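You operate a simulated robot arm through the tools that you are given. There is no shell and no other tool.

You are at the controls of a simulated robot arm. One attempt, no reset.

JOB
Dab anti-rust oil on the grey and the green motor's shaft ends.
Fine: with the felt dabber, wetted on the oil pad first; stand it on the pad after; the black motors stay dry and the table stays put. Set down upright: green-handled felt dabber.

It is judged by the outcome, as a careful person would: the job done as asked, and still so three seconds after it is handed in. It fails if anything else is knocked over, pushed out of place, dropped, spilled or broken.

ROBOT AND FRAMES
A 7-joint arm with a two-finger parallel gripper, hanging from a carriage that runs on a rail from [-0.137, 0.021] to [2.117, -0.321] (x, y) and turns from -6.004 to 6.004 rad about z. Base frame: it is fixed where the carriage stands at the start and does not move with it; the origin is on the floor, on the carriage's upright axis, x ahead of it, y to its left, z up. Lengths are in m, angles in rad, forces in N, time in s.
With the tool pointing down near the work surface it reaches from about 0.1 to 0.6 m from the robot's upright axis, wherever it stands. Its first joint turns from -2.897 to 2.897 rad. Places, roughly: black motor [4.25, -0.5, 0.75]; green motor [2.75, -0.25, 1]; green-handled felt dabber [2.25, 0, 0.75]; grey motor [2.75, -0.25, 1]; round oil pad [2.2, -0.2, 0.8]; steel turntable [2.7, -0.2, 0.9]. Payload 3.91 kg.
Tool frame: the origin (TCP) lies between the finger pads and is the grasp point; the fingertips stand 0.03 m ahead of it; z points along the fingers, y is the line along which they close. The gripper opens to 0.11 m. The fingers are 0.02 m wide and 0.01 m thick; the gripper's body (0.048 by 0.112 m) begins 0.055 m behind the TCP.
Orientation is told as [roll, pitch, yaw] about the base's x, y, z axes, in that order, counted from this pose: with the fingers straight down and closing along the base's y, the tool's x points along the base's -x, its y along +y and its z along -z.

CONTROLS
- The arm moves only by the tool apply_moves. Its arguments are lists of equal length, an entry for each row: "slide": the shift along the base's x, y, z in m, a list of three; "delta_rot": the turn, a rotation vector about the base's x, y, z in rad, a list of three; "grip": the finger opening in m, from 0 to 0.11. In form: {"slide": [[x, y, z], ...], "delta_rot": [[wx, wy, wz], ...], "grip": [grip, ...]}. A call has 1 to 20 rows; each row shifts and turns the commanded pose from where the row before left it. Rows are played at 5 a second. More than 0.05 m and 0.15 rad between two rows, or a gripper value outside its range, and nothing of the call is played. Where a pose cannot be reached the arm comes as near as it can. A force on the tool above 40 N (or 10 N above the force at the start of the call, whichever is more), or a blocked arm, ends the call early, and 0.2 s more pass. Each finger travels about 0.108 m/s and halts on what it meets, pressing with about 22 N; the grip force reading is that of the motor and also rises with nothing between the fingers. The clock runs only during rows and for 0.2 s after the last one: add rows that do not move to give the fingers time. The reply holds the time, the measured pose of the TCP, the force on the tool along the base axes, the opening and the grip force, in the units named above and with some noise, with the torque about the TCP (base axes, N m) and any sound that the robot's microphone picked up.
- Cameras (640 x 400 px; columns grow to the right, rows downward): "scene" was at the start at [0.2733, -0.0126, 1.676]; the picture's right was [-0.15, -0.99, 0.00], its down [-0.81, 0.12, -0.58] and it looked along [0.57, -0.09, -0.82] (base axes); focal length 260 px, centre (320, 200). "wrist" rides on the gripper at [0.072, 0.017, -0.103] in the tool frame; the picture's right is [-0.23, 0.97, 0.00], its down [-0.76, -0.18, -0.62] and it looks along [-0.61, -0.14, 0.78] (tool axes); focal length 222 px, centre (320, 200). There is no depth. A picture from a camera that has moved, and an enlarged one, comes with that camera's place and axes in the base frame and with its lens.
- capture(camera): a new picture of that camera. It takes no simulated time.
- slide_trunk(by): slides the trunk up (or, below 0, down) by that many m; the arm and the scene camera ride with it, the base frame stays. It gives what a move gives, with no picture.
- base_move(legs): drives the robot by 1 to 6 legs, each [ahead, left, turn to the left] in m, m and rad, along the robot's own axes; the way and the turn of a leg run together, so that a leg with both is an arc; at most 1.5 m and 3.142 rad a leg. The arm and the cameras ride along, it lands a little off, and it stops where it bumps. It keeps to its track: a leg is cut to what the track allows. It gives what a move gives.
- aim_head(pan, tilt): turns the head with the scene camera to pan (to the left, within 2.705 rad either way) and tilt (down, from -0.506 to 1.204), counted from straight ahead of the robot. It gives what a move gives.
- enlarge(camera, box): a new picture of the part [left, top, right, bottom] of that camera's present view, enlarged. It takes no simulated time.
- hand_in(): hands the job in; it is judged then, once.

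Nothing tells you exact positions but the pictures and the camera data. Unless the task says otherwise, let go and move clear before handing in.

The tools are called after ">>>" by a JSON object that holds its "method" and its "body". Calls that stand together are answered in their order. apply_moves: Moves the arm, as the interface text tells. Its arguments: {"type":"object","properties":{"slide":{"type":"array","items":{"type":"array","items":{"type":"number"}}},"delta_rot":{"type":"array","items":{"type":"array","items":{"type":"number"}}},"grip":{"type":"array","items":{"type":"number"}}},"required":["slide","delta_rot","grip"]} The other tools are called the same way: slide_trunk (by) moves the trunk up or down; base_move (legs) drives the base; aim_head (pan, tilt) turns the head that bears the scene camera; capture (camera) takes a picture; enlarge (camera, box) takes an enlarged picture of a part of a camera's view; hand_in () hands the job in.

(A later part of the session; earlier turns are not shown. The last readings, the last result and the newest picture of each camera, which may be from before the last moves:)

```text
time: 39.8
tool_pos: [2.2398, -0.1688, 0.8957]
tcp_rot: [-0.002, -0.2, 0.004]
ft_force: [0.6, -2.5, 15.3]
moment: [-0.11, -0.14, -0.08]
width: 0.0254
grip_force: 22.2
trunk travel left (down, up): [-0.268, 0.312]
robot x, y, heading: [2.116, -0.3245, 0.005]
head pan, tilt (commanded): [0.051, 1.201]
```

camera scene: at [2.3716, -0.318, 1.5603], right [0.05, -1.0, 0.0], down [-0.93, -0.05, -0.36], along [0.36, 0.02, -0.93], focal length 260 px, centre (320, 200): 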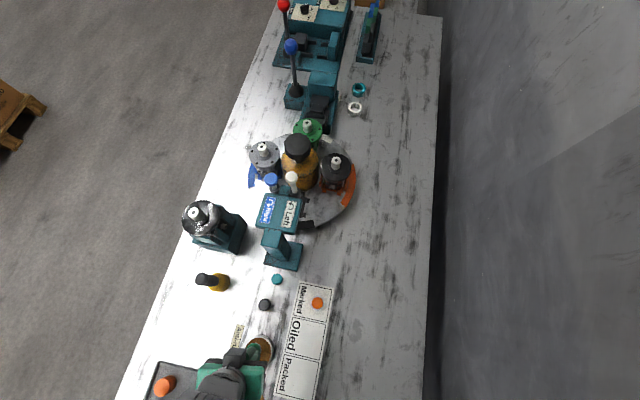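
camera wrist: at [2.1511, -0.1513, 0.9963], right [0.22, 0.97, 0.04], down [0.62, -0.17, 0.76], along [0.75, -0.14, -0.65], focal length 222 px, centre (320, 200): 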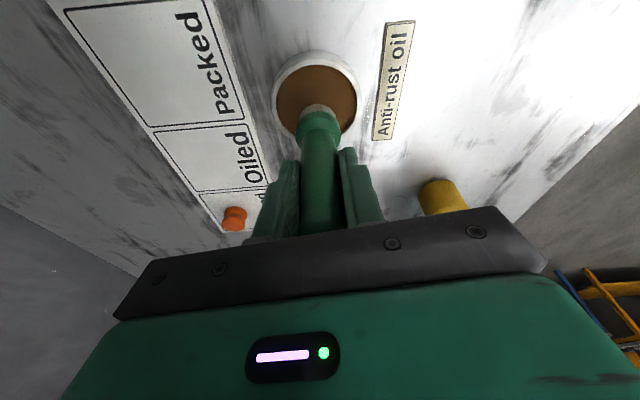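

The felt is pressed on the pad at about 15 N. I'll hold it briefly, then lift and check whether the felt looks wet and still stands straight in the grip.

>>> {"method": "apply_moves", "body": {"slide": [[0, 0, 0], [0, 0, 0], [0, 0, 0], [0, 0, 0], [0, 0, 0]], "delta_rot": [[0, 0, 0], [0, 0, 0], [0, 0, 0], [0, 0, 0], [0, 0, 0]], "grip": [0, 0, 0, 0, 0]}}

>>> {"method": "apply_moves", "body": {"slide": [[0, 0, 0.01], [0, 0, 0.02], [0, 0, 0.03], [0, 0, 0]], "delta_rot": [[0, 0, 0], [0, 0, 0], [0, 0, 0], [0, 0, 0]], "grip": [0, 0, 0, 0]}}

>>> {"method": "capture", "body": {"camera": "wrist"}}

>>> {"method": "enlarge", "body": {"camera": "wrist", "box": [240, 30, 400, 130]}}

```text
time: 41.0
tool_pos: [2.2405, -0.1675, 0.8942]
tcp_rot: [-0.003, -0.198, 0.007]
ft_force: [0.5, -1.1, 9.5]
moment: [-0.1, -0.19, -0.04]
width: 0.0255
grip_force: 21.9
trunk travel left (down, up): [-0.268, 0.312]
robot x, y, heading: [2.113, -0.3223, 0.001]
head pan, tilt (commanded): [0.051, 1.201]
```

```text
time: 42.0
tool_pos: [2.2434, -0.1593, 0.9444]
tcp_rot: [-0.001, -0.2, 0.004]
ft_force: [0.2, 0.0, -1.0]
moment: [-0.01, -0.01, -0.01]
width: 0.0256
grip_force: 22.1
out of reach, approached as far as the arm can: row 3
trunk travel left (down, up): [-0.268, 0.312]
robot x, y, heading: [2.1118, -0.3192, 0.003]
head pan, tilt (commanded): [0.051, 1.201]
```

```text
taken
camera wrist: at [2.1526, -0.1407, 1.0303], right [0.22, 0.97, 0.04], down [0.62, -0.17, 0.76], along [0.75, -0.14, -0.65], focal length 222 px, centre (320, 200)
```

wrist: 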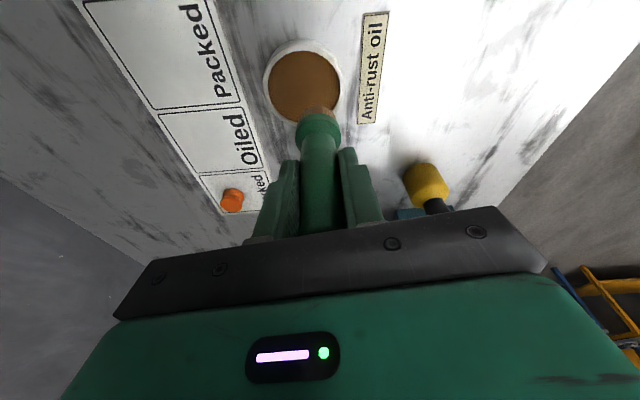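

```text
4.00 times, centred on (320, 80) of wrist
camera zoom: at [2.1526, -0.1407, 1.0303], right [0.22, 0.97, 0.04], down [0.62, -0.17, 0.76], along [0.75, -0.14, -0.65], focal length 888 px, centre (320, 680)
```

zoom: 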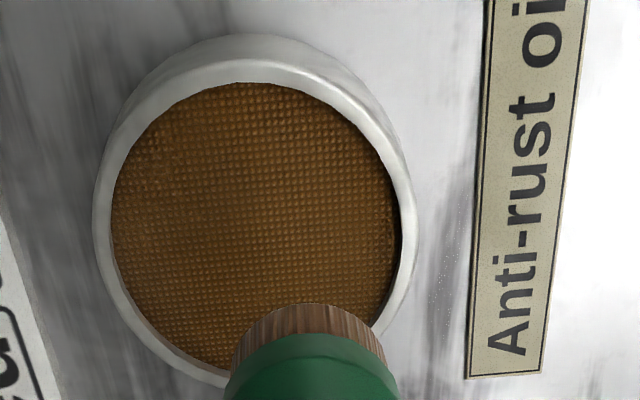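

The felt has turned brown, so it is wet. I'll now carry the dabber up over the buttons (felt above 1.1 m) and across to above the grey motor.

>>> {"method": "apply_moves", "body": {"slide": [[0.02, 0, 0.04], [0.02, 0, 0.04], [0.02, 0, 0.04], [0.02, 0, 0.04], [0.02, 0, 0.04], [0.02, 0, 0.04], [0.038, 0.0015, 0], [0.038, 0.0015, 0], [0.038, 0.0015, 0], [0.038, 0.0015, 0], [0.038, 0.0015, 0], [0.038, 0.0015, 0], [0, 0, 0]], "delta_rot": [[0, 0, 0], [0, 0, 0], [0, 0, 0], [0, 0, 0], [0, 0, 0], [0, 0, 0], [0, 0, 0], [0, 0, 0], [0, 0, 0], [0, 0, 0], [0, 0, 0], [0, 0, 0], [0, 0, 0]], "grip": [0, 0, 0, 0, 0, 0, 0, 0, 0, 0, 0, 0, 0]}}

>>> {"method": "capture", "body": {"camera": "wrist"}}

>>> {"method": "capture", "body": {"camera": "scene"}}

```text
time: 44.8
tool_pos: [2.6096, -0.1221, 1.1638]
tcp_rot: [-0.001, -0.199, 0.006]
ft_force: [0.0, -0.5, -0.7]
moment: [0.02, 0.02, -0.01]
width: 0.0254
grip_force: 22.0
out of reach, approached as far as the arm can: row 1, 2, 3
trunk travel left (down, up): [-0.268, 0.312]
robot x, y, heading: [2.1121, -0.3189, 0.001]
head pan, tilt (commanded): [0.051, 1.201]
```

```text
taken
camera wrist: at [2.5193, -0.1045, 1.2508], right [0.22, 0.97, 0.04], down [0.62, -0.17, 0.76], along [0.75, -0.14, -0.65], focal length 222 px, centre (320, 200)
```

wrist: 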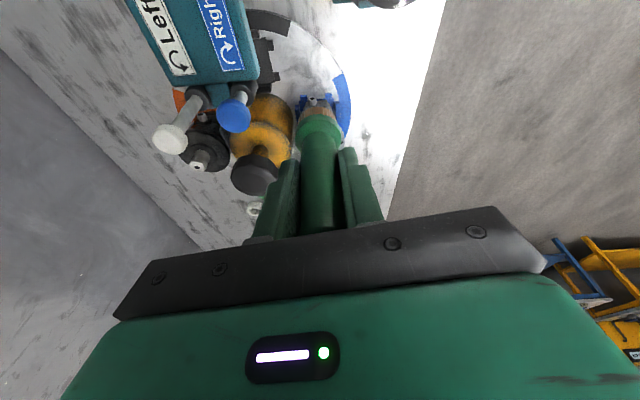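

```text
taken
camera scene: at [2.3716, -0.3181, 1.5603], right [0.05, -1.0, 0.0], down [-0.93, -0.05, -0.36], along [0.36, 0.02, -0.93], focal length 260 px, centre (320, 200)
```

scene: 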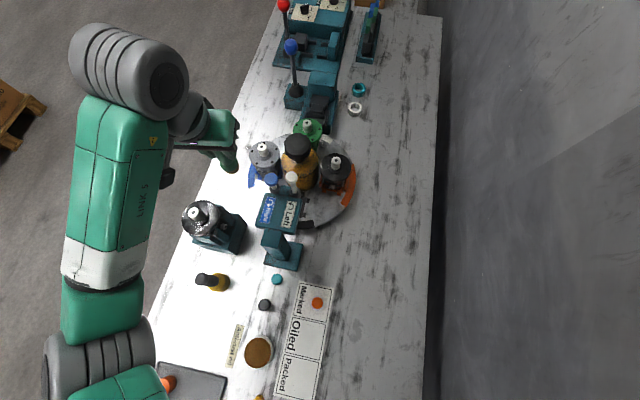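

>>> {"method": "apply_moves", "body": {"slide": [[0.0345, -0.005, 0], [0.0345, -0.005, 0], [0.0345, -0.005, 0], [0.0345, -0.005, 0], [0, 0, 0], [0, 0, 0]], "delta_rot": [[0, 0, 0], [0, 0, 0], [0, 0, 0], [0, 0, 0], [0, 0, 0], [0, 0, 0]], "grip": [0, 0, 0, 0, 0, 0]}}

>>> {"method": "capture", "body": {"camera": "wrist"}}

>>> {"method": "capture", "body": {"camera": "scene"}}

>>> {"method": "enlarge", "body": {"camera": "scene", "box": [200, 90, 360, 190]}}

```text
time: 46.1
tool_pos: [2.7494, -0.1426, 1.1634]
tcp_rot: [-0.002, -0.199, 0.003]
ft_force: [-0.5, 0.0, -1.1]
moment: [0.02, 0.0, 0.01]
width: 0.0254
grip_force: 21.5
trunk travel left (down, up): [-0.268, 0.312]
robot x, y, heading: [2.1133, -0.3193, 0.001]
head pan, tilt (commanded): [0.051, 1.201]
```

```text
taken
camera wrist: at [2.6589, -0.1247, 1.2487], right [0.22, 0.97, 0.04], down [0.62, -0.17, 0.76], along [0.75, -0.14, -0.65], focal length 222 px, centre (320, 200)
```

wrist: 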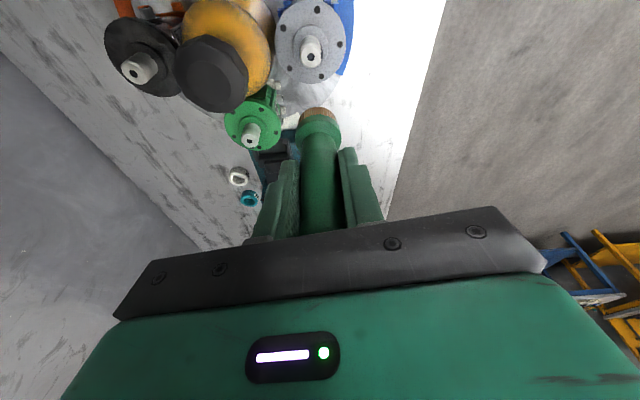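

```text
taken
camera scene: at [2.3715, -0.318, 1.5603], right [0.05, -1.0, 0.0], down [-0.93, -0.05, -0.36], along [0.36, 0.02, -0.93], focal length 260 px, centre (320, 200)
```

scene: 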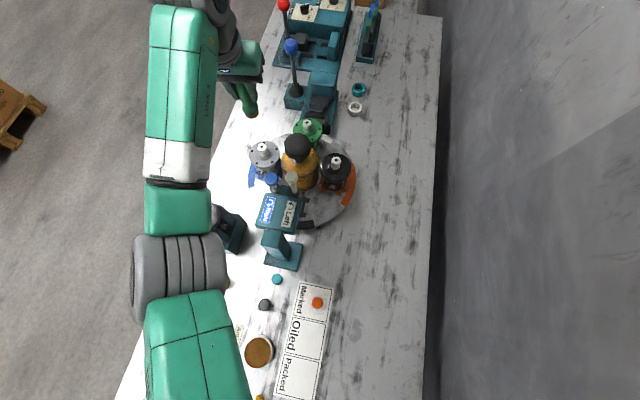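

```text
4.00 times, centred on (280, 140) of scene
camera zoom: at [2.3715, -0.318, 1.5603], right [0.05, -1.0, 0.0], down [-0.93, -0.05, -0.36], along [0.36, 0.02, -0.93], focal length 1041 px, centre (480, 440)
```

zoom: 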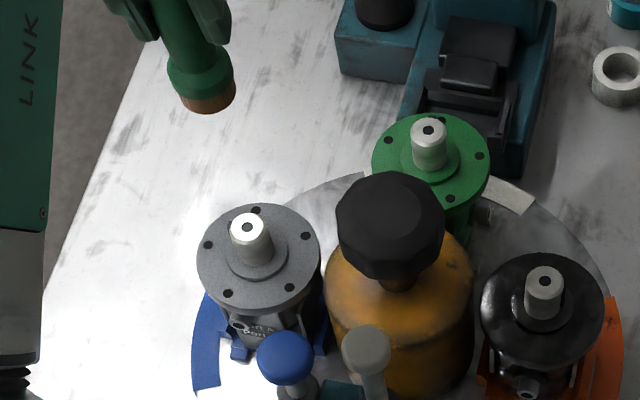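

>>> {"method": "enlarge", "body": {"camera": "wrist", "box": [240, 30, 400, 130]}}

```text
4.00 times, centred on (320, 80) of wrist
camera zoom: at [2.6589, -0.1247, 1.2487], right [0.22, 0.97, 0.04], down [0.62, -0.17, 0.76], along [0.75, -0.14, -0.65], focal length 888 px, centre (320, 680)
```

zoom: 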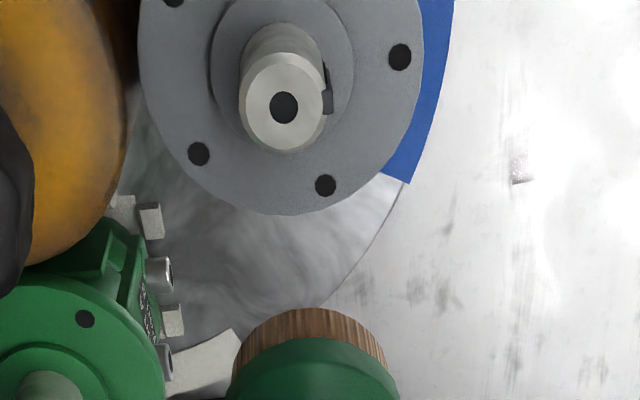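

By both cameras the felt is at about [2.756, -0.142] and the grey shaft at [2.7457, -0.1418]. I'll shift back 10.5 mm and lower toward the shaft end.

>>> {"method": "apply_moves", "body": {"slide": [[-0.0105, 0, 0], [0, 0, -0.03], [0, 0, -0.03], [0, 0, -0.025], [0, 0, 0], [0, 0, 0]], "delta_rot": [[0, 0, 0], [0, 0, 0], [0, 0, 0], [0, 0, 0], [0, 0, 0], [0, 0, 0]], "grip": [0, 0, 0, 0, 0, 0]}}

>>> {"method": "enlarge", "body": {"camera": "wrist", "box": [240, 30, 400, 130]}}

>>> {"method": "enlarge", "body": {"camera": "scene", "box": [200, 90, 360, 190]}}

```text
time: 47.5
tool_pos: [2.7412, -0.1461, 1.0799]
tcp_rot: [-0.002, -0.2, 0.003]
ft_force: [0.2, -0.1, -0.7]
moment: [-0.03, 0.02, -0.01]
width: 0.0256
grip_force: 21.8
trunk travel left (down, up): [-0.268, 0.312]
robot x, y, heading: [2.1152, -0.3217, 0.005]
head pan, tilt (commanded): [0.051, 1.201]
```

```text
4.00 times, centred on (320, 80) of wrist
camera zoom: at [2.6509, -0.1281, 1.1668], right [0.22, 0.97, 0.04], down [0.62, -0.17, 0.76], along [0.75, -0.14, -0.65], focal length 888 px, centre (320, 680)
```

zoom: 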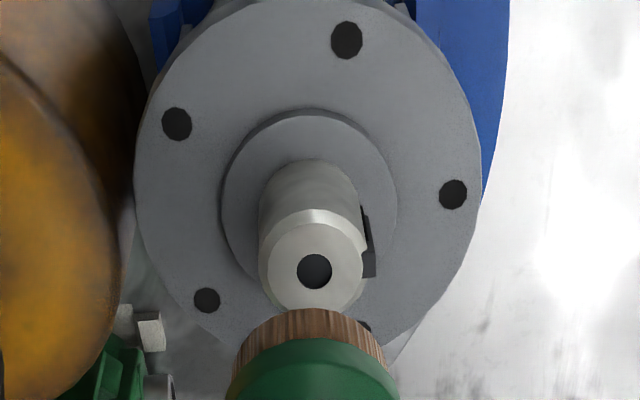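

```text
4.00 times, centred on (280, 140) of scene
camera zoom: at [2.3715, -0.318, 1.5603], right [0.05, -1.0, 0.0], down [-0.93, -0.05, -0.36], along [0.36, 0.02, -0.93], focal length 1041 px, centre (480, 440)
```

zoom: 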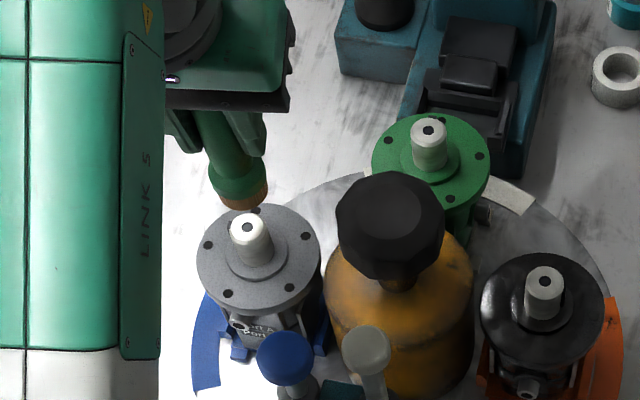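

>>> {"method": "apply_moves", "body": {"slide": [[-0.004, 0.0035, 0], [0, 0, -0.015], [0, 0, -0.01], [0, 0, 0]], "delta_rot": [[0, 0, 0], [0, 0, 0], [0, 0, 0], [0, 0, 0]], "grip": [0, 0, 0, 0]}}

>>> {"method": "enlarge", "body": {"camera": "wrist", "box": [240, 30, 400, 130]}}

>>> {"method": "enlarge", "body": {"camera": "scene", "box": [220, 110, 300, 160]}}

```text
time: 48.5
tool_pos: [2.7365, -0.1427, 1.0545]
tcp_rot: [0.0, -0.199, 0.005]
ft_force: [-0.7, 0.2, -0.9]
moment: [-0.01, -0.01, 0.03]
width: 0.0255
grip_force: 22.0
trunk travel left (down, up): [-0.268, 0.312]
robot x, y, heading: [2.1138, -0.3222, 0.006]
head pan, tilt (commanded): [0.051, 1.201]
```

```text
4.00 times, centred on (320, 80) of wrist
camera zoom: at [2.6457, -0.1255, 1.1404], right [0.22, 0.97, 0.04], down [0.62, -0.17, 0.76], along [0.75, -0.14, -0.65], focal length 888 px, centre (320, 680)
```

zoom: 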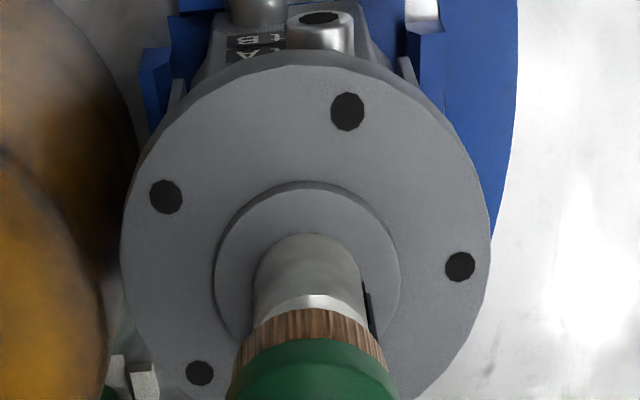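

```text
8.00 times, centred on (260, 135) of scene
camera zoom: at [2.3715, -0.318, 1.5603], right [0.05, -1.0, 0.0], down [-0.93, -0.05, -0.36], along [0.36, 0.02, -0.93], focal length 2082 px, centre (800, 720)
```

zoom: 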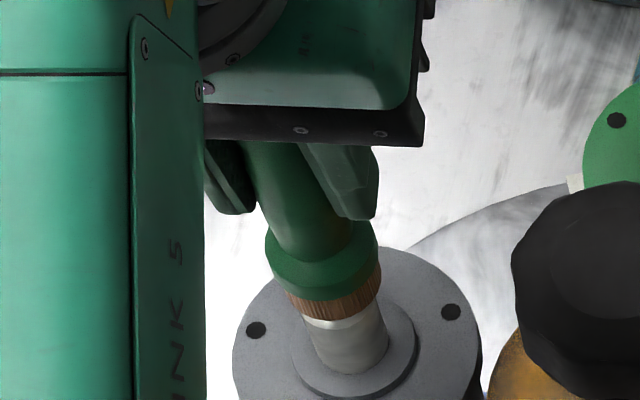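

Felt sits right over the shaft with several millimetres of gap left. I'll descend in small steps while watching the force.

>>> {"method": "apply_moves", "body": {"slide": [[0, 0, -0.004], [0, 0, 0]], "delta_rot": [[0, 0, 0], [0, 0, 0]], "grip": [0, 0]}}

>>> {"method": "apply_moves", "body": {"slide": [[0, 0, -0.003], [0, 0, 0]], "delta_rot": [[0, 0, 0], [0, 0, 0]], "grip": [0, 0]}}

```text
time: 49.1
tool_pos: [2.7366, -0.1411, 1.0496]
tcp_rot: [-0.001, -0.199, 0.002]
ft_force: [0.2, 0.3, -1.3]
moment: [0.01, 0.01, -0.01]
width: 0.0253
grip_force: 22.1
trunk travel left (down, up): [-0.268, 0.312]
robot x, y, heading: [2.114, -0.3211, 0.002]
head pan, tilt (commanded): [0.051, 1.201]
```

```text
time: 49.8
tool_pos: [2.7362, -0.142, 1.0488]
tcp_rot: [-0.001, -0.201, 0.002]
ft_force: [-2.7, -1.8, 10.7]
moment: [-0.15, 0.13, -0.03]
width: 0.0254
grip_force: 22.2
trunk travel left (down, up): [-0.268, 0.312]
robot x, y, heading: [2.1167, -0.3224, 0.0]
head pan, tilt (commanded): [0.051, 1.201]
```

The felt is in contact with the grey shaft end (about 11 N). I'll hold briefly and check the picture before lifting.

>>> {"method": "apply_moves", "body": {"slide": [[0, 0, 0], [0, 0, 0], [0, 0, 0]], "delta_rot": [[0, 0, 0], [0, 0, 0], [0, 0, 0]], "grip": [0, 0, 0]}}

>>> {"method": "enlarge", "body": {"camera": "scene", "box": [220, 110, 300, 160]}}

>>> {"method": "apply_moves", "body": {"slide": [[0, 0, 0.01], [0, 0, 0.02], [0, 0, 0.03], [0, 0, 0.03], [0, 0, 0]], "delta_rot": [[0, 0, 0], [0, 0, 0], [0, 0, 0], [0, 0, 0], [0, 0, 0]], "grip": [0, 0, 0, 0, 0]}}

>>> {"method": "enlarge", "body": {"camera": "wrist", "box": [220, 10, 400, 123]}}

>>> {"method": "enlarge", "body": {"camera": "scene", "box": [200, 90, 360, 190]}}

```text
time: 50.5
tool_pos: [2.7372, -0.1415, 1.0481]
tcp_rot: [0.001, -0.201, 0.003]
ft_force: [-1.6, -1.2, 15.5]
moment: [-0.13, 0.1, -0.07]
width: 0.0254
grip_force: 22.1
trunk travel left (down, up): [-0.268, 0.312]
robot x, y, heading: [2.1134, -0.318, 0.001]
head pan, tilt (commanded): [0.051, 1.201]
```

```text
8.00 times, centred on (260, 135) of scene
camera zoom: at [2.3721, -0.318, 1.5606], right [0.05, -1.0, 0.0], down [-0.93, -0.05, -0.36], along [0.36, 0.02, -0.93], focal length 2082 px, centre (800, 720)
```

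zoom: 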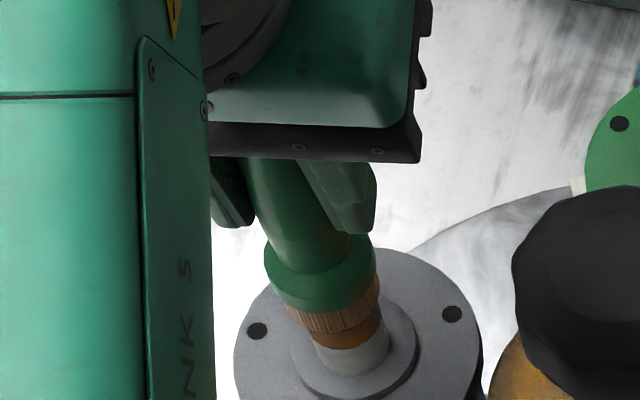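

```text
time: 51.8
tool_pos: [2.737, -0.1402, 1.1357]
tcp_rot: [-0.001, -0.2, 0.004]
ft_force: [0.1, -0.6, -1.1]
moment: [-0.01, 0.01, -0.02]
width: 0.0254
grip_force: 22.0
trunk travel left (down, up): [-0.268, 0.312]
robot x, y, heading: [2.1149, -0.3183, 0.005]
head pan, tilt (commanded): [0.051, 1.201]
```

```text
3.54 times, centred on (310, 66) of wrist
camera zoom: at [2.6454, -0.1233, 1.2218], right [0.22, 0.97, 0.04], down [0.62, -0.17, 0.76], along [0.75, -0.14, -0.65], focal length 786 px, centre (355, 673)
```

zoom: 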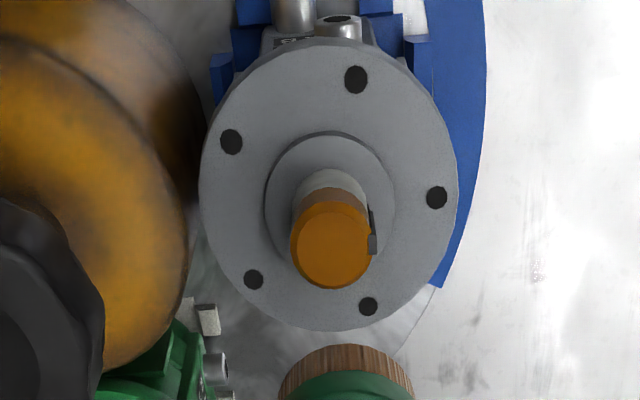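

```text
4.00 times, centred on (280, 140) of scene
camera zoom: at [2.3716, -0.318, 1.5603], right [0.05, -1.0, 0.0], down [-0.93, -0.05, -0.36], along [0.36, 0.02, -0.93], focal length 1041 px, centre (480, 440)
```

zoom: 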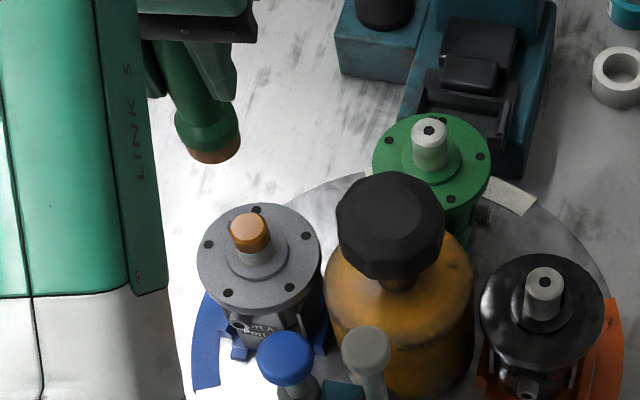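

The grey shaft end is now visibly oiled. Next I'll move over to the green shaft at the same height, with the felt passing about 5 cm above the bottle cap.

>>> {"method": "apply_moves", "body": {"slide": [[0, 0, 0.015], [0.0207, -0.0287, 0], [0.0207, -0.0287, 0], [0.0207, -0.0287, 0], [0.0207, -0.0287, 0], [0, 0, 0], [0, 0, 0]], "delta_rot": [[0, 0, 0], [0, 0, 0], [0, 0, 0], [0, 0, 0], [0, 0, 0], [0, 0, 0], [0, 0, 0]], "grip": [0, 0, 0, 0, 0, 0, 0]}}

>>> {"method": "capture", "body": {"camera": "wrist"}}

>>> {"method": "enlarge", "body": {"camera": "wrist", "box": [240, 30, 400, 130]}}

>>> {"method": "capture", "body": {"camera": "scene"}}

>>> {"method": "enlarge", "body": {"camera": "scene", "box": [220, 80, 380, 180]}}

```text
time: 53.4
tool_pos: [2.8176, -0.2565, 1.1524]
tcp_rot: [-0.001, -0.198, 0.007]
ft_force: [0.3, 0.5, -0.4]
moment: [-0.03, 0.0, 0.01]
width: 0.0253
grip_force: 22.0
trunk travel left (down, up): [-0.268, 0.312]
robot x, y, heading: [2.1154, -0.3167, 0.004]
head pan, tilt (commanded): [0.051, 1.201]
```

```text
taken
camera wrist: at [2.7265, -0.2381, 1.2383], right [0.22, 0.97, 0.04], down [0.62, -0.17, 0.76], along [0.75, -0.14, -0.65], focal length 222 px, centre (320, 200)
```

wrist: 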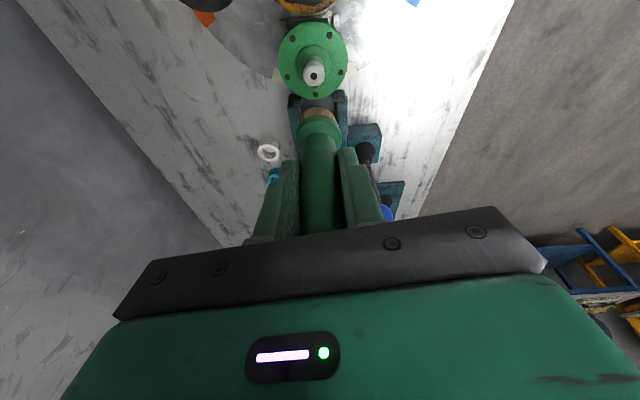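

```text
4.00 times, centred on (320, 80) of wrist
camera zoom: at [2.7265, -0.2381, 1.2383], right [0.22, 0.97, 0.04], down [0.62, -0.17, 0.76], along [0.75, -0.14, -0.65], focal length 888 px, centre (320, 680)
```

zoom: 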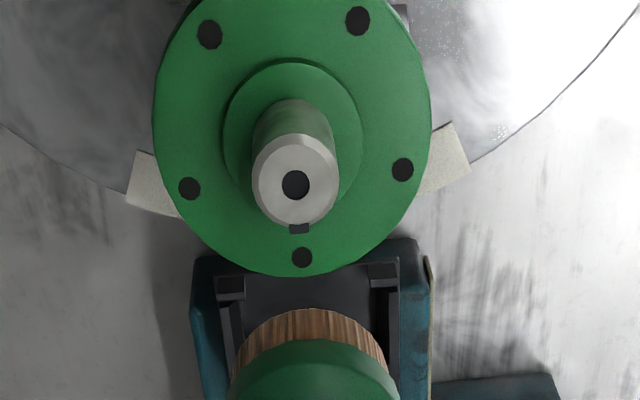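

```text
taken
camera scene: at [2.3715, -0.318, 1.5603], right [0.05, -1.0, 0.0], down [-0.93, -0.05, -0.36], along [0.36, 0.02, -0.93], focal length 260 px, centre (320, 200)
```

scene: 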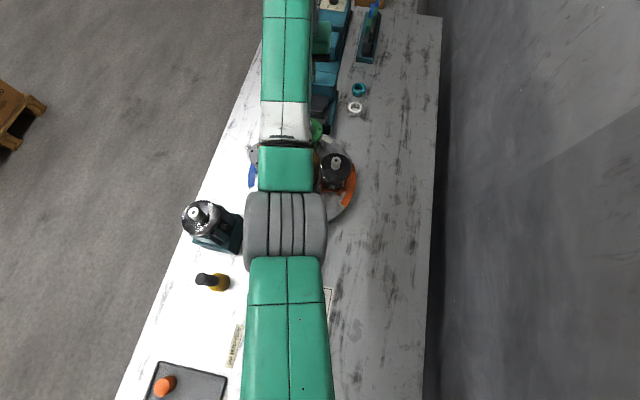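

```text
4.00 times, centred on (300, 130) of scene
camera zoom: at [2.3715, -0.318, 1.5603], right [0.05, -1.0, 0.0], down [-0.93, -0.05, -0.36], along [0.36, 0.02, -0.93], focal length 1041 px, centre (400, 480)
```

zoom: 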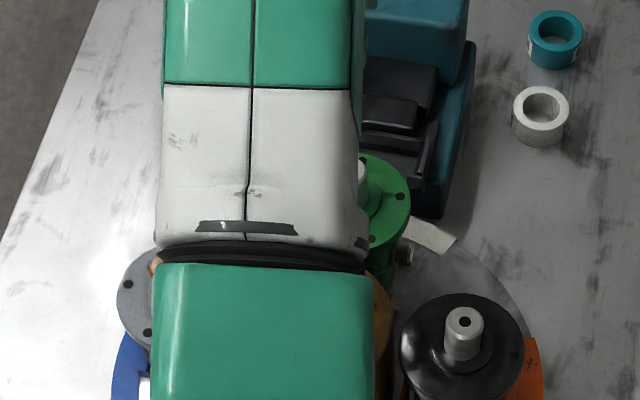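

The felt is nearly over the green shaft (offset about 2 mm). The arm is now passing above the push-buttons, so I'll raise the trunk 5 cm to keep the elbow well clear, then re-check.

>>> {"method": "slide_trunk", "body": {"by": 0.05}}

>>> {"method": "apply_moves", "body": {"slide": [[0.002, -0.001, 0], [0, 0, -0.03], [0, 0, -0.03], [0, 0, -0.03], [0, 0, -0.03], [0, 0, 0], [0, 0, 0]], "delta_rot": [[0, 0, 0], [0, 0, 0], [0, 0, 0], [0, 0, 0], [0, 0, 0], [0, 0, 0], [0, 0, 0]], "grip": [0, 0, 0, 0, 0, 0, 0]}}

>>> {"method": "enlarge", "body": {"camera": "wrist", "box": [240, 30, 400, 130]}}

>>> {"method": "capture", "body": {"camera": "scene"}}

```text
time: 54.3
tool_pos: [2.8172, -0.2549, 1.2019]
tcp_rot: [-0.001, -0.198, 0.005]
ft_force: [0.3, 1.0, -1.3]
moment: [-0.03, -0.02, 0.02]
width: 0.0253
grip_force: 22.0
trunk travel left (down, up): [-0.318, 0.262]
robot x, y, heading: [2.1142, -0.3167, 0.001]
head pan, tilt (commanded): [0.051, 1.201]
```

```text
time: 55.9
tool_pos: [2.8204, -0.2574, 1.0833]
tcp_rot: [-0.001, -0.198, 0.004]
ft_force: [0.6, -0.1, -0.1]
moment: [0.02, 0.01, -0.04]
width: 0.0252
grip_force: 21.6
trunk travel left (down, up): [-0.318, 0.262]
robot x, y, heading: [2.1181, -0.3206, -0.002]
head pan, tilt (commanded): [0.051, 1.201]
```

```text
4.00 times, centred on (320, 80) of wrist
camera zoom: at [2.7297, -0.2393, 1.1691], right [0.22, 0.97, 0.04], down [0.62, -0.17, 0.76], along [0.75, -0.14, -0.65], focal length 888 px, centre (320, 680)
```

zoom: 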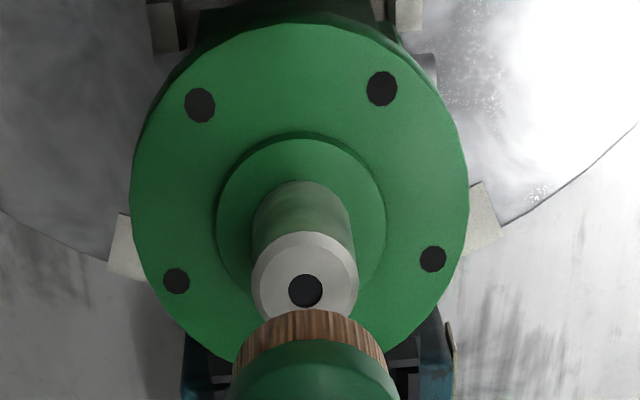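

```text
taken
camera scene: at [2.3715, -0.318, 1.6103], right [0.05, -1.0, 0.0], down [-0.93, -0.05, -0.36], along [0.36, 0.02, -0.93], focal length 260 px, centre (320, 200)
```

scene: 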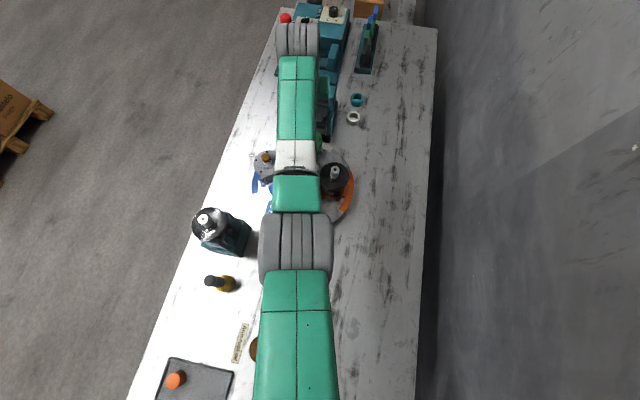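

The felt is aligned with the green shaft to within about a millimetre. Descending further.

>>> {"method": "apply_moves", "body": {"slide": [[0, 0, -0.012], [0, 0, -0.012], [0, 0, 0]], "delta_rot": [[0, 0, 0], [0, 0, 0], [0, 0, 0]], "grip": [0, 0, 0]}}

>>> {"method": "enlarge", "body": {"camera": "wrist", "box": [240, 30, 400, 130]}}

```text
time: 56.7
tool_pos: [2.8196, -0.2573, 1.0577]
tcp_rot: [0.0, -0.198, 0.005]
ft_force: [0.5, 0.0, -0.8]
moment: [0.05, -0.03, -0.01]
width: 0.0253
grip_force: 22.7
trunk travel left (down, up): [-0.318, 0.262]
robot x, y, heading: [2.1152, -0.3196, 0.006]
head pan, tilt (commanded): [0.051, 1.201]
```

```text
4.00 times, centred on (320, 80) of wrist
camera zoom: at [2.7296, -0.2389, 1.1439], right [0.22, 0.97, 0.04], down [0.62, -0.17, 0.76], along [0.75, -0.14, -0.65], focal length 888 px, centre (320, 680)
```

zoom: 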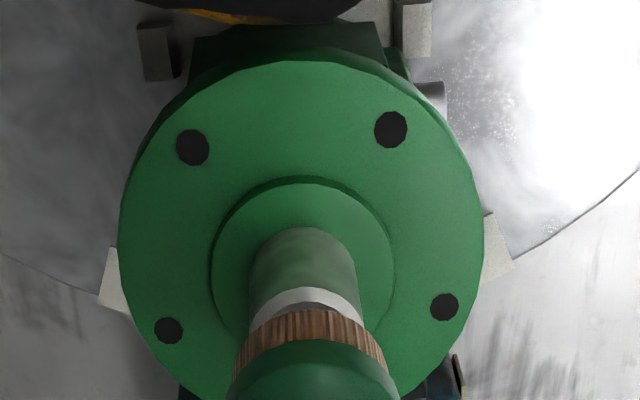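

>>> {"method": "apply_moves", "body": {"slide": [[0, 0, -0.005], [0, 0, 0]], "delta_rot": [[0, 0, 0], [0, 0, 0]], "grip": [0, 0]}}

>>> {"method": "apply_moves", "body": {"slide": [[0, 0, -0.003], [0, 0, 0]], "delta_rot": [[0, 0, 0], [0, 0, 0]], "grip": [0, 0]}}

```text
time: 57.3
tool_pos: [2.8186, -0.2559, 1.0529]
tcp_rot: [-0.003, -0.2, 0.006]
ft_force: [-0.5, 0.3, 0.5]
moment: [-0.04, 0.01, 0.02]
width: 0.0255
grip_force: 22.1
trunk travel left (down, up): [-0.318, 0.262]
robot x, y, heading: [2.1122, -0.3211, 0.006]
head pan, tilt (commanded): [0.051, 1.201]
```

```text
time: 57.9
tool_pos: [2.8184, -0.2568, 1.0504]
tcp_rot: [-0.002, -0.198, 0.004]
ft_force: [-0.2, 0.1, 0.2]
moment: [0.0, 0.01, -0.03]
width: 0.0255
grip_force: 21.8
trunk travel left (down, up): [-0.318, 0.262]
robot x, y, heading: [2.1164, -0.3218, 0.004]
head pan, tilt (commanded): [0.051, 1.201]
```

>>> {"method": "apply_moves", "body": {"slide": [[0, 0, -0.002], [0, 0, 0]], "delta_rot": [[0, 0, 0], [0, 0, 0]], "grip": [0, 0]}}

>>> {"method": "apply_moves", "body": {"slide": [[0, 0, -0.002], [0, 0, 0]], "delta_rot": [[0, 0, 0], [0, 0, 0]], "grip": [0, 0]}}

```text
time: 58.5
tool_pos: [2.8185, -0.2565, 1.0494]
tcp_rot: [-0.002, -0.2, 0.004]
ft_force: [0.0, -0.4, -1.0]
moment: [0.03, 0.01, -0.02]
width: 0.0256
grip_force: 22.2
trunk travel left (down, up): [-0.318, 0.262]
robot x, y, heading: [2.1162, -0.3199, 0.004]
head pan, tilt (commanded): [0.051, 1.201]
```

```text
time: 59.1
tool_pos: [2.8196, -0.2559, 1.0493]
tcp_rot: [0.001, -0.2, 0.003]
ft_force: [-4.5, 0.0, 14.0]
moment: [-0.01, 0.33, -0.04]
width: 0.0255
grip_force: 21.9
trunk travel left (down, up): [-0.318, 0.262]
robot x, y, heading: [2.1168, -0.3193, 0.003]
head pan, tilt (commanded): [0.051, 1.201]
```

Contact on the green shaft end (about 14 N). I'll hold for a moment, then lift straight up and look.

>>> {"method": "apply_moves", "body": {"slide": [[0, 0, 0], [0, 0, 0], [0, 0, 0]], "delta_rot": [[0, 0, 0], [0, 0, 0], [0, 0, 0]], "grip": [0, 0, 0]}}

>>> {"method": "apply_moves", "body": {"slide": [[0, 0, 0.01], [0, 0, 0.02], [0, 0, 0.03], [0, 0, 0.03], [0, 0, 0.03], [0, 0, 0]], "delta_rot": [[0, 0, 0], [0, 0, 0], [0, 0, 0], [0, 0, 0], [0, 0, 0], [0, 0, 0]], "grip": [0, 0, 0, 0, 0, 0]}}

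>>> {"method": "enlarge", "body": {"camera": "wrist", "box": [220, 10, 400, 123]}}

>>> {"method": "capture", "body": {"camera": "wrist"}}

```text
time: 59.9
tool_pos: [2.8187, -0.2575, 1.0483]
tcp_rot: [0.0, -0.199, 0.004]
ft_force: [-3.1, 0.6, 16.8]
moment: [-0.02, 0.05, 0.01]
width: 0.0257
grip_force: 22.6
trunk travel left (down, up): [-0.318, 0.262]
robot x, y, heading: [2.1151, -0.3205, 0.005]
head pan, tilt (commanded): [0.051, 1.201]
```

```text
time: 61.3
tool_pos: [2.8169, -0.2603, 1.1683]
tcp_rot: [-0.002, -0.199, 0.005]
ft_force: [-0.3, 0.1, -1.3]
moment: [0.01, 0.01, 0.01]
width: 0.0254
grip_force: 22.3
trunk travel left (down, up): [-0.318, 0.262]
robot x, y, heading: [2.1143, -0.3219, 0.009]
head pan, tilt (commanded): [0.051, 1.201]
```

```text
3.54 times, centred on (310, 66) of wrist
camera zoom: at [2.7265, -0.2423, 1.2544], right [0.22, 0.97, 0.04], down [0.62, -0.17, 0.76], along [0.75, -0.14, -0.65], focal length 786 px, centre (355, 673)
```

zoom: 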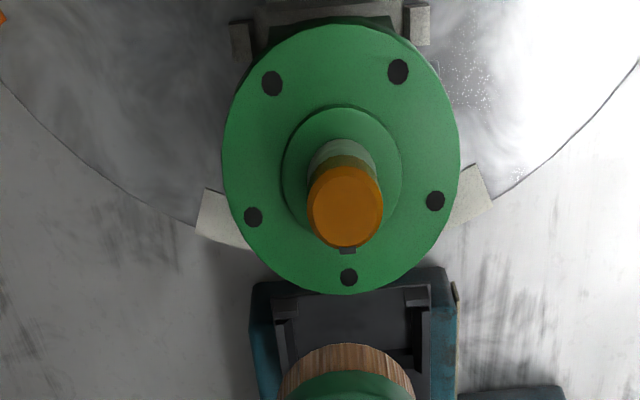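

```text
taken
camera wrist: at [2.7265, -0.2423, 1.2544], right [0.22, 0.97, 0.04], down [0.62, -0.17, 0.76], along [0.75, -0.14, -0.65], focal length 222 px, centre (320, 200)
```

wrist: 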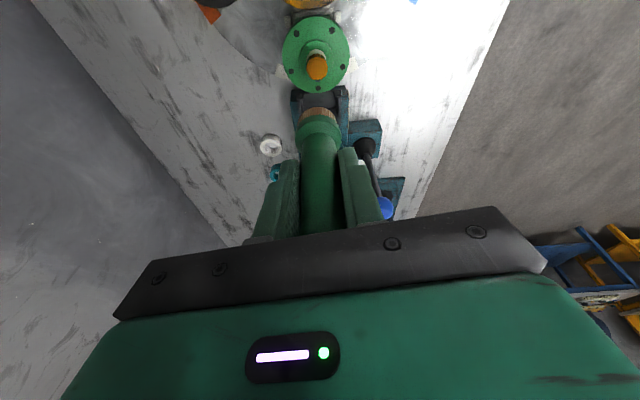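

Both shaft ends are oiled. I'll retrace the safe path away from the turntable, then back the carriage off a little so the pad lies in comfortable reach for setting the dabber down.

>>> {"method": "apply_moves", "body": {"slide": [[0, 0, 0.03], [-0.02, 0.03, 0], [-0.02, 0.03, 0], [-0.02, 0.03, 0], [-0.02, 0.03, 0], [-0.032, 0.0045, 0], [-0.032, 0.0045, 0], [-0.032, 0.0045, 0], [-0.032, 0.0045, 0], [0, 0, 0]], "delta_rot": [[0, 0, 0], [0, 0, 0], [0, 0, 0], [0, 0, 0], [0, 0, 0], [0, 0, 0], [0, 0, 0], [0, 0, 0], [0, 0, 0], [0, 0, 0]], "grip": [0, 0, 0, 0, 0, 0, 0, 0, 0, 0]}}

>>> {"method": "capture", "body": {"camera": "scene"}}

```text
time: 63.5
tool_pos: [2.6073, -0.1202, 1.1963]
tcp_rot: [0.0, -0.199, 0.003]
ft_force: [0.1, 0.6, -1.3]
moment: [-0.02, 0.02, 0.01]
width: 0.0254
grip_force: 21.8
trunk travel left (down, up): [-0.318, 0.262]
robot x, y, heading: [2.1153, -0.3204, 0.003]
head pan, tilt (commanded): [0.051, 1.201]
```

```text
taken
camera scene: at [2.3715, -0.318, 1.6102], right [0.05, -1.0, 0.0], down [-0.93, -0.05, -0.36], along [0.36, 0.02, -0.93], focal length 260 px, centre (320, 200)
```

scene: 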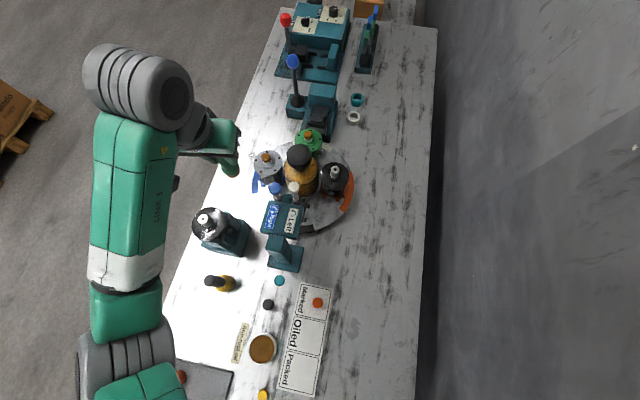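

>>> {"method": "base_move", "body": {"legs": [[-0.22, 0.033, 0]]}}

>>> {"method": "capture", "body": {"camera": "scene"}}

>>> {"method": "capture", "body": {"camera": "wrist"}}

```text
time: 65.2
tool_pos: [2.3871, -0.0856, 1.197]
tcp_rot: [-0.001, -0.199, 0.002]
ft_force: [0.2, 0.6, -1.2]
moment: [-0.02, 0.02, -0.01]
width: 0.0254
grip_force: 21.9
trunk travel left (down, up): [-0.318, 0.262]
robot x, y, heading: [1.8903, -0.2846, 0.001]
head pan, tilt (commanded): [0.051, 1.201]
```

```text
taken
camera scene: at [2.1503, -0.2846, 1.6103], right [0.05, -1.0, 0.0], down [-0.93, -0.05, -0.36], along [0.36, 0.02, -0.93], focal length 260 px, centre (320, 200)
```

scene: 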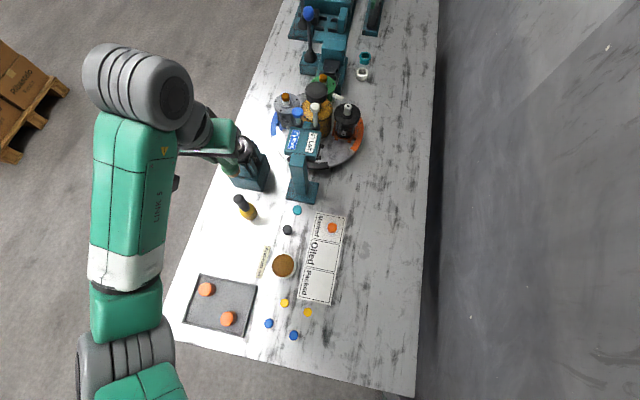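

```text
taken
camera wrist: at [2.297, -0.0681, 1.2826], right [0.22, 0.97, 0.04], down [0.62, -0.17, 0.76], along [0.75, -0.14, -0.65], focal length 222 px, centre (320, 200)
```

wrist: 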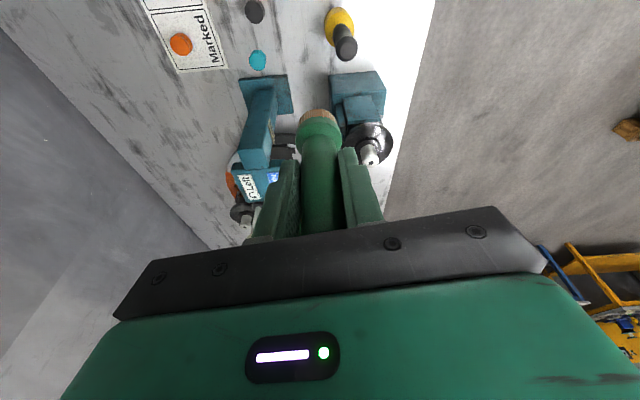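

The carriage is back 0.22 m and everything on the bench looks undisturbed. Now I'll bring the dabber above the pad and come down partway.

>>> {"method": "apply_moves", "body": {"slide": [[-0.026, -0.0134, 0], [-0.026, -0.0134, 0], [-0.026, -0.0134, -0.02], [-0.026, -0.0134, -0.03], [-0.026, -0.0134, -0.03], [-0.026, -0.0134, -0.03], [0, 0, -0.04], [0, 0, -0.04], [0, 0, -0.03], [0, 0, 0], [0, 0, 0]], "delta_rot": [[0, 0, 0], [0, 0, 0], [0, 0, 0], [0, 0, 0], [0, 0, 0], [0, 0, 0], [0, 0, 0], [0, 0, 0], [0, 0, 0], [0, 0, 0], [0, 0, 0]], "grip": [0, 0, 0, 0, 0, 0, 0, 0, 0, 0, 0]}}

>>> {"method": "capture", "body": {"camera": "wrist"}}

>>> {"method": "enlarge", "body": {"camera": "wrist", "box": [240, 30, 400, 130]}}

>>> {"method": "enlarge", "body": {"camera": "scene", "box": [190, 200, 350, 300]}}

```text
time: 67.6
tool_pos: [2.2306, -0.1629, 0.9747]
tcp_rot: [-0.002, -0.201, 0.003]
ft_force: [0.4, 0.4, -0.3]
moment: [-0.02, -0.01, 0.01]
width: 0.0255
grip_force: 22.0
trunk travel left (down, up): [-0.318, 0.262]
robot x, y, heading: [1.8924, -0.2857, 0.001]
head pan, tilt (commanded): [0.051, 1.201]
```

```text
taken
camera wrist: at [2.1396, -0.1457, 1.0605], right [0.22, 0.97, 0.04], down [0.62, -0.17, 0.76], along [0.75, -0.14, -0.65], focal length 222 px, centre (320, 200)
```

wrist: 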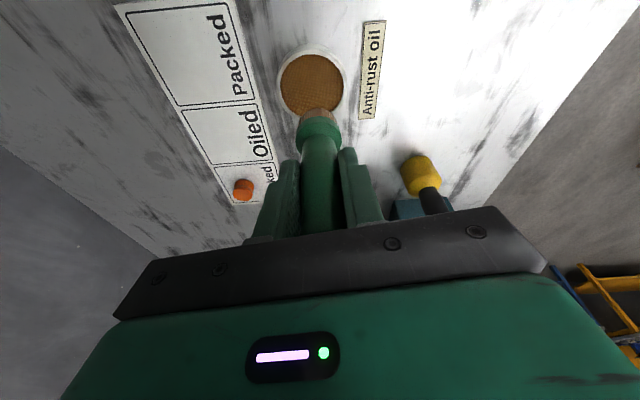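

```text
4.00 times, centred on (320, 80) of wrist
camera zoom: at [2.1396, -0.1457, 1.0605], right [0.22, 0.97, 0.04], down [0.62, -0.17, 0.76], along [0.75, -0.14, -0.65], focal length 888 px, centre (320, 680)
```

zoom: 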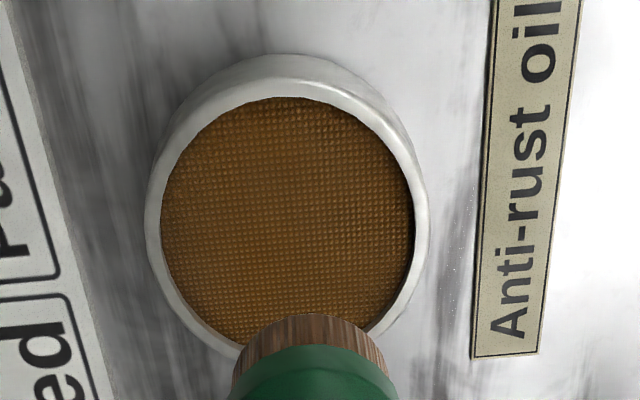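

```text
4.00 times, centred on (270, 250) of scene
camera zoom: at [2.1503, -0.2846, 1.6103], right [0.05, -1.0, 0.0], down [-0.93, -0.05, -0.36], along [0.36, 0.02, -0.93], focal length 1041 px, centre (520, 0)
```

zoom: 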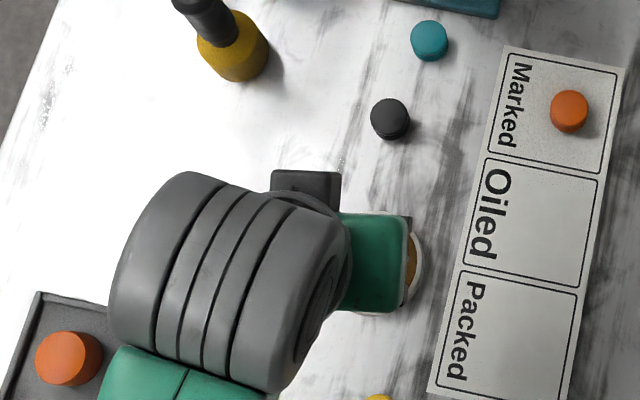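

>>> {"method": "apply_moves", "body": {"slide": [[-0.001, -0.003, 0], [0, 0, -0.025], [0, 0, -0.025], [0, 0, -0.018], [0, 0, 0], [0, 0, 0]], "delta_rot": [[0, 0, 0], [0, 0, 0], [0, 0, 0], [0, 0, 0], [0, 0, 0], [0, 0, 0]], "grip": [0, 0, 0, 0, 0, 0]}}

>>> {"method": "enlarge", "body": {"camera": "wrist", "box": [220, 50, 420, 175]}}

```text
time: 69.0
tool_pos: [2.2311, -0.1671, 0.9068]
tcp_rot: [-0.003, -0.199, 0.004]
ft_force: [-0.2, -0.4, -1.0]
moment: [0.01, 0.0, -0.01]
width: 0.0256
grip_force: 22.3
trunk travel left (down, up): [-0.318, 0.262]
robot x, y, heading: [1.8924, -0.2873, 0.002]
head pan, tilt (commanded): [0.051, 1.201]
```

```text
3.20 times, centred on (320, 112) of wrist
camera zoom: at [2.1399, -0.1495, 0.994], right [0.22, 0.97, 0.04], down [0.62, -0.17, 0.76], along [0.75, -0.14, -0.65], focal length 711 px, centre (320, 480)
```

zoom: 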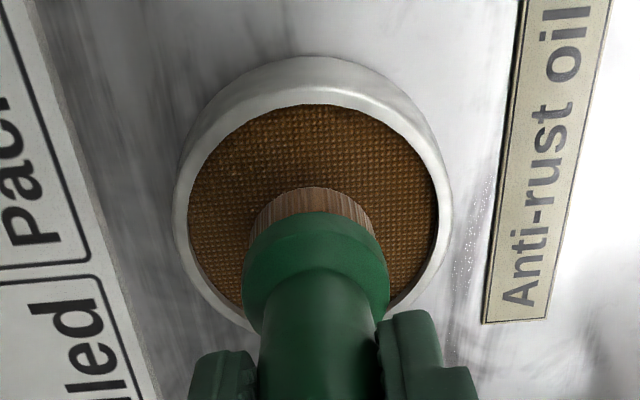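

Felt is centred over the pad, about 1 cm above. Lowering in small steps until it just touches.

>>> {"method": "apply_moves", "body": {"slide": [[0, 0, -0.005], [0, 0, 0]], "delta_rot": [[0, 0, 0], [0, 0, 0]], "grip": [0, 0]}}

>>> {"method": "apply_moves", "body": {"slide": [[0, 0, -0.003], [0, 0, 0]], "delta_rot": [[0, 0, 0], [0, 0, 0]], "grip": [0, 0]}}

>>> {"method": "apply_moves", "body": {"slide": [[0, 0, -0.002], [0, 0, 0]], "delta_rot": [[0, 0, 0], [0, 0, 0]], "grip": [0, 0]}}

```text
time: 69.6
tool_pos: [2.2307, -0.1669, 0.9046]
tcp_rot: [-0.003, -0.199, 0.005]
ft_force: [0.5, 0.6, -1.8]
moment: [0.02, 0.0, 0.02]
width: 0.0254
grip_force: 22.0
trunk travel left (down, up): [-0.318, 0.262]
robot x, y, heading: [1.895, -0.2862, -0.003]
head pan, tilt (commanded): [0.051, 1.201]
```

```text
time: 70.2
tool_pos: [2.2299, -0.1682, 0.9002]
tcp_rot: [-0.001, -0.2, 0.002]
ft_force: [-0.3, 0.7, -0.6]
moment: [0.0, 0.01, 0.0]
width: 0.0255
grip_force: 22.0
trunk travel left (down, up): [-0.318, 0.262]
robot x, y, heading: [1.8908, -0.2884, 0.005]
head pan, tilt (commanded): [0.051, 1.201]
```

```text
time: 70.8
tool_pos: [2.2312, -0.1678, 0.8993]
tcp_rot: [0.001, -0.198, 0.002]
ft_force: [-0.4, 0.1, -0.4]
moment: [-0.04, 0.0, -0.01]
width: 0.0254
grip_force: 22.9
trunk travel left (down, up): [-0.318, 0.262]
robot x, y, heading: [1.8938, -0.2877, 0.004]
head pan, tilt (commanded): [0.051, 1.201]
```

>>> {"method": "apply_moves", "body": {"slide": [[0, 0, -0.002], [0, 0, 0]], "delta_rot": [[0, 0, 0], [0, 0, 0]], "grip": [0, 0]}}

>>> {"method": "apply_moves", "body": {"slide": [[0, 0, -0.0015], [0, 0, 0]], "delta_rot": [[0, 0, 0], [0, 0, 0]], "grip": [0, 0]}}

```text
time: 71.4
tool_pos: [2.2308, -0.1677, 0.8968]
tcp_rot: [-0.001, -0.198, 0.002]
ft_force: [0.0, -0.7, -0.8]
moment: [0.0, 0.01, 0.01]
width: 0.0253
grip_force: 22.2
trunk travel left (down, up): [-0.318, 0.262]
robot x, y, heading: [1.8956, -0.2861, 0.004]
head pan, tilt (commanded): [0.051, 1.201]
```

```text
time: 72.0
tool_pos: [2.2297, -0.1702, 0.8952]
tcp_rot: [-0.002, -0.199, 0.003]
ft_force: [-0.2, -0.5, -0.6]
moment: [0.01, 0.0, -0.05]
width: 0.0253
grip_force: 21.6
trunk travel left (down, up): [-0.318, 0.262]
robot x, y, heading: [1.8927, -0.2845, 0.003]
head pan, tilt (commanded): [0.051, 1.201]
```

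>>> {"method": "apply_moves", "body": {"slide": [[0, 0, -0.0015], [0, 0, 0]], "delta_rot": [[0, 0, 0], [0, 0, 0]], "grip": [0, 0]}}

>>> {"method": "apply_moves", "body": {"slide": [[0, 0, -0.0015], [0, 0, 0]], "delta_rot": [[0, 0, 0], [0, 0, 0]], "grip": [0, 0]}}

```text
time: 72.6
tool_pos: [2.2315, -0.1704, 0.8937]
tcp_rot: [-0.002, -0.202, 0.005]
ft_force: [-1.7, 0.0, 9.2]
moment: [-0.03, 0.0, -0.04]
width: 0.0252
grip_force: 22.1
trunk travel left (down, up): [-0.318, 0.262]
robot x, y, heading: [1.8943, -0.2889, 0.001]
head pan, tilt (commanded): [0.051, 1.201]
```

```text
time: 73.2
tool_pos: [2.2322, -0.1698, 0.8916]
tcp_rot: [0.0, -0.201, 0.004]
ft_force: [-2.1, -0.1, 18.0]
moment: [0.04, -0.16, -0.02]
width: 0.0258
grip_force: 21.7
trunk travel left (down, up): [-0.318, 0.262]
robot x, y, heading: [1.8924, -0.2858, 0.003]
head pan, tilt (commanded): [0.051, 1.201]
```

The felt is seated on the pad. I'll relieve the pressure slightly and check before releasing.

>>> {"method": "apply_moves", "body": {"slide": [[0, 0, 0.002], [0, 0, 0]], "delta_rot": [[0, 0, 0], [0, 0, 0]], "grip": [0, 0]}}

>>> {"method": "capture", "body": {"camera": "wrist"}}

>>> {"method": "enlarge", "body": {"camera": "scene", "box": [190, 200, 350, 300]}}

```text
time: 73.8
tool_pos: [2.2308, -0.1696, 0.8929]
tcp_rot: [0.0, -0.2, 0.005]
ft_force: [-0.4, -0.6, -1.7]
moment: [0.04, -0.02, -0.01]
width: 0.0254
grip_force: 21.5
trunk travel left (down, up): [-0.318, 0.262]
robot x, y, heading: [1.8914, -0.2852, 0.002]
head pan, tilt (commanded): [0.051, 1.201]
```

```text
taken
camera wrist: at [2.1401, -0.1511, 0.9789], right [0.22, 0.97, 0.04], down [0.62, -0.17, 0.76], along [0.75, -0.14, -0.65], focal length 222 px, centre (320, 200)
```

wrist: 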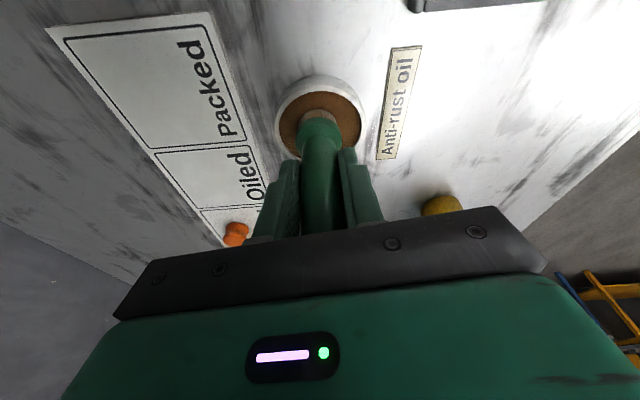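

```text
4.00 times, centred on (270, 250) of scene
camera zoom: at [2.1503, -0.2846, 1.6101], right [0.05, -1.0, 0.0], down [-0.93, -0.05, -0.36], along [0.36, 0.02, -0.93], focal length 1041 px, centre (520, 0)
```

zoom: 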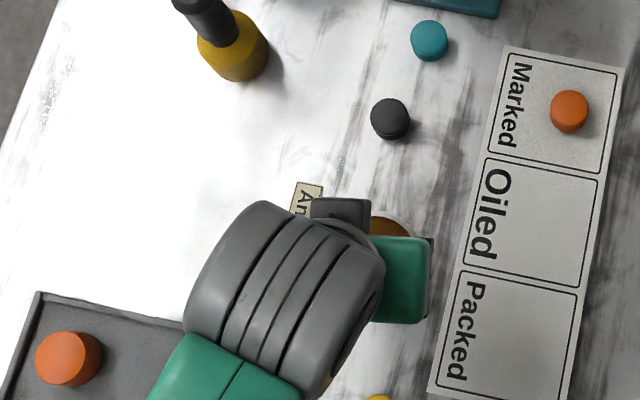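

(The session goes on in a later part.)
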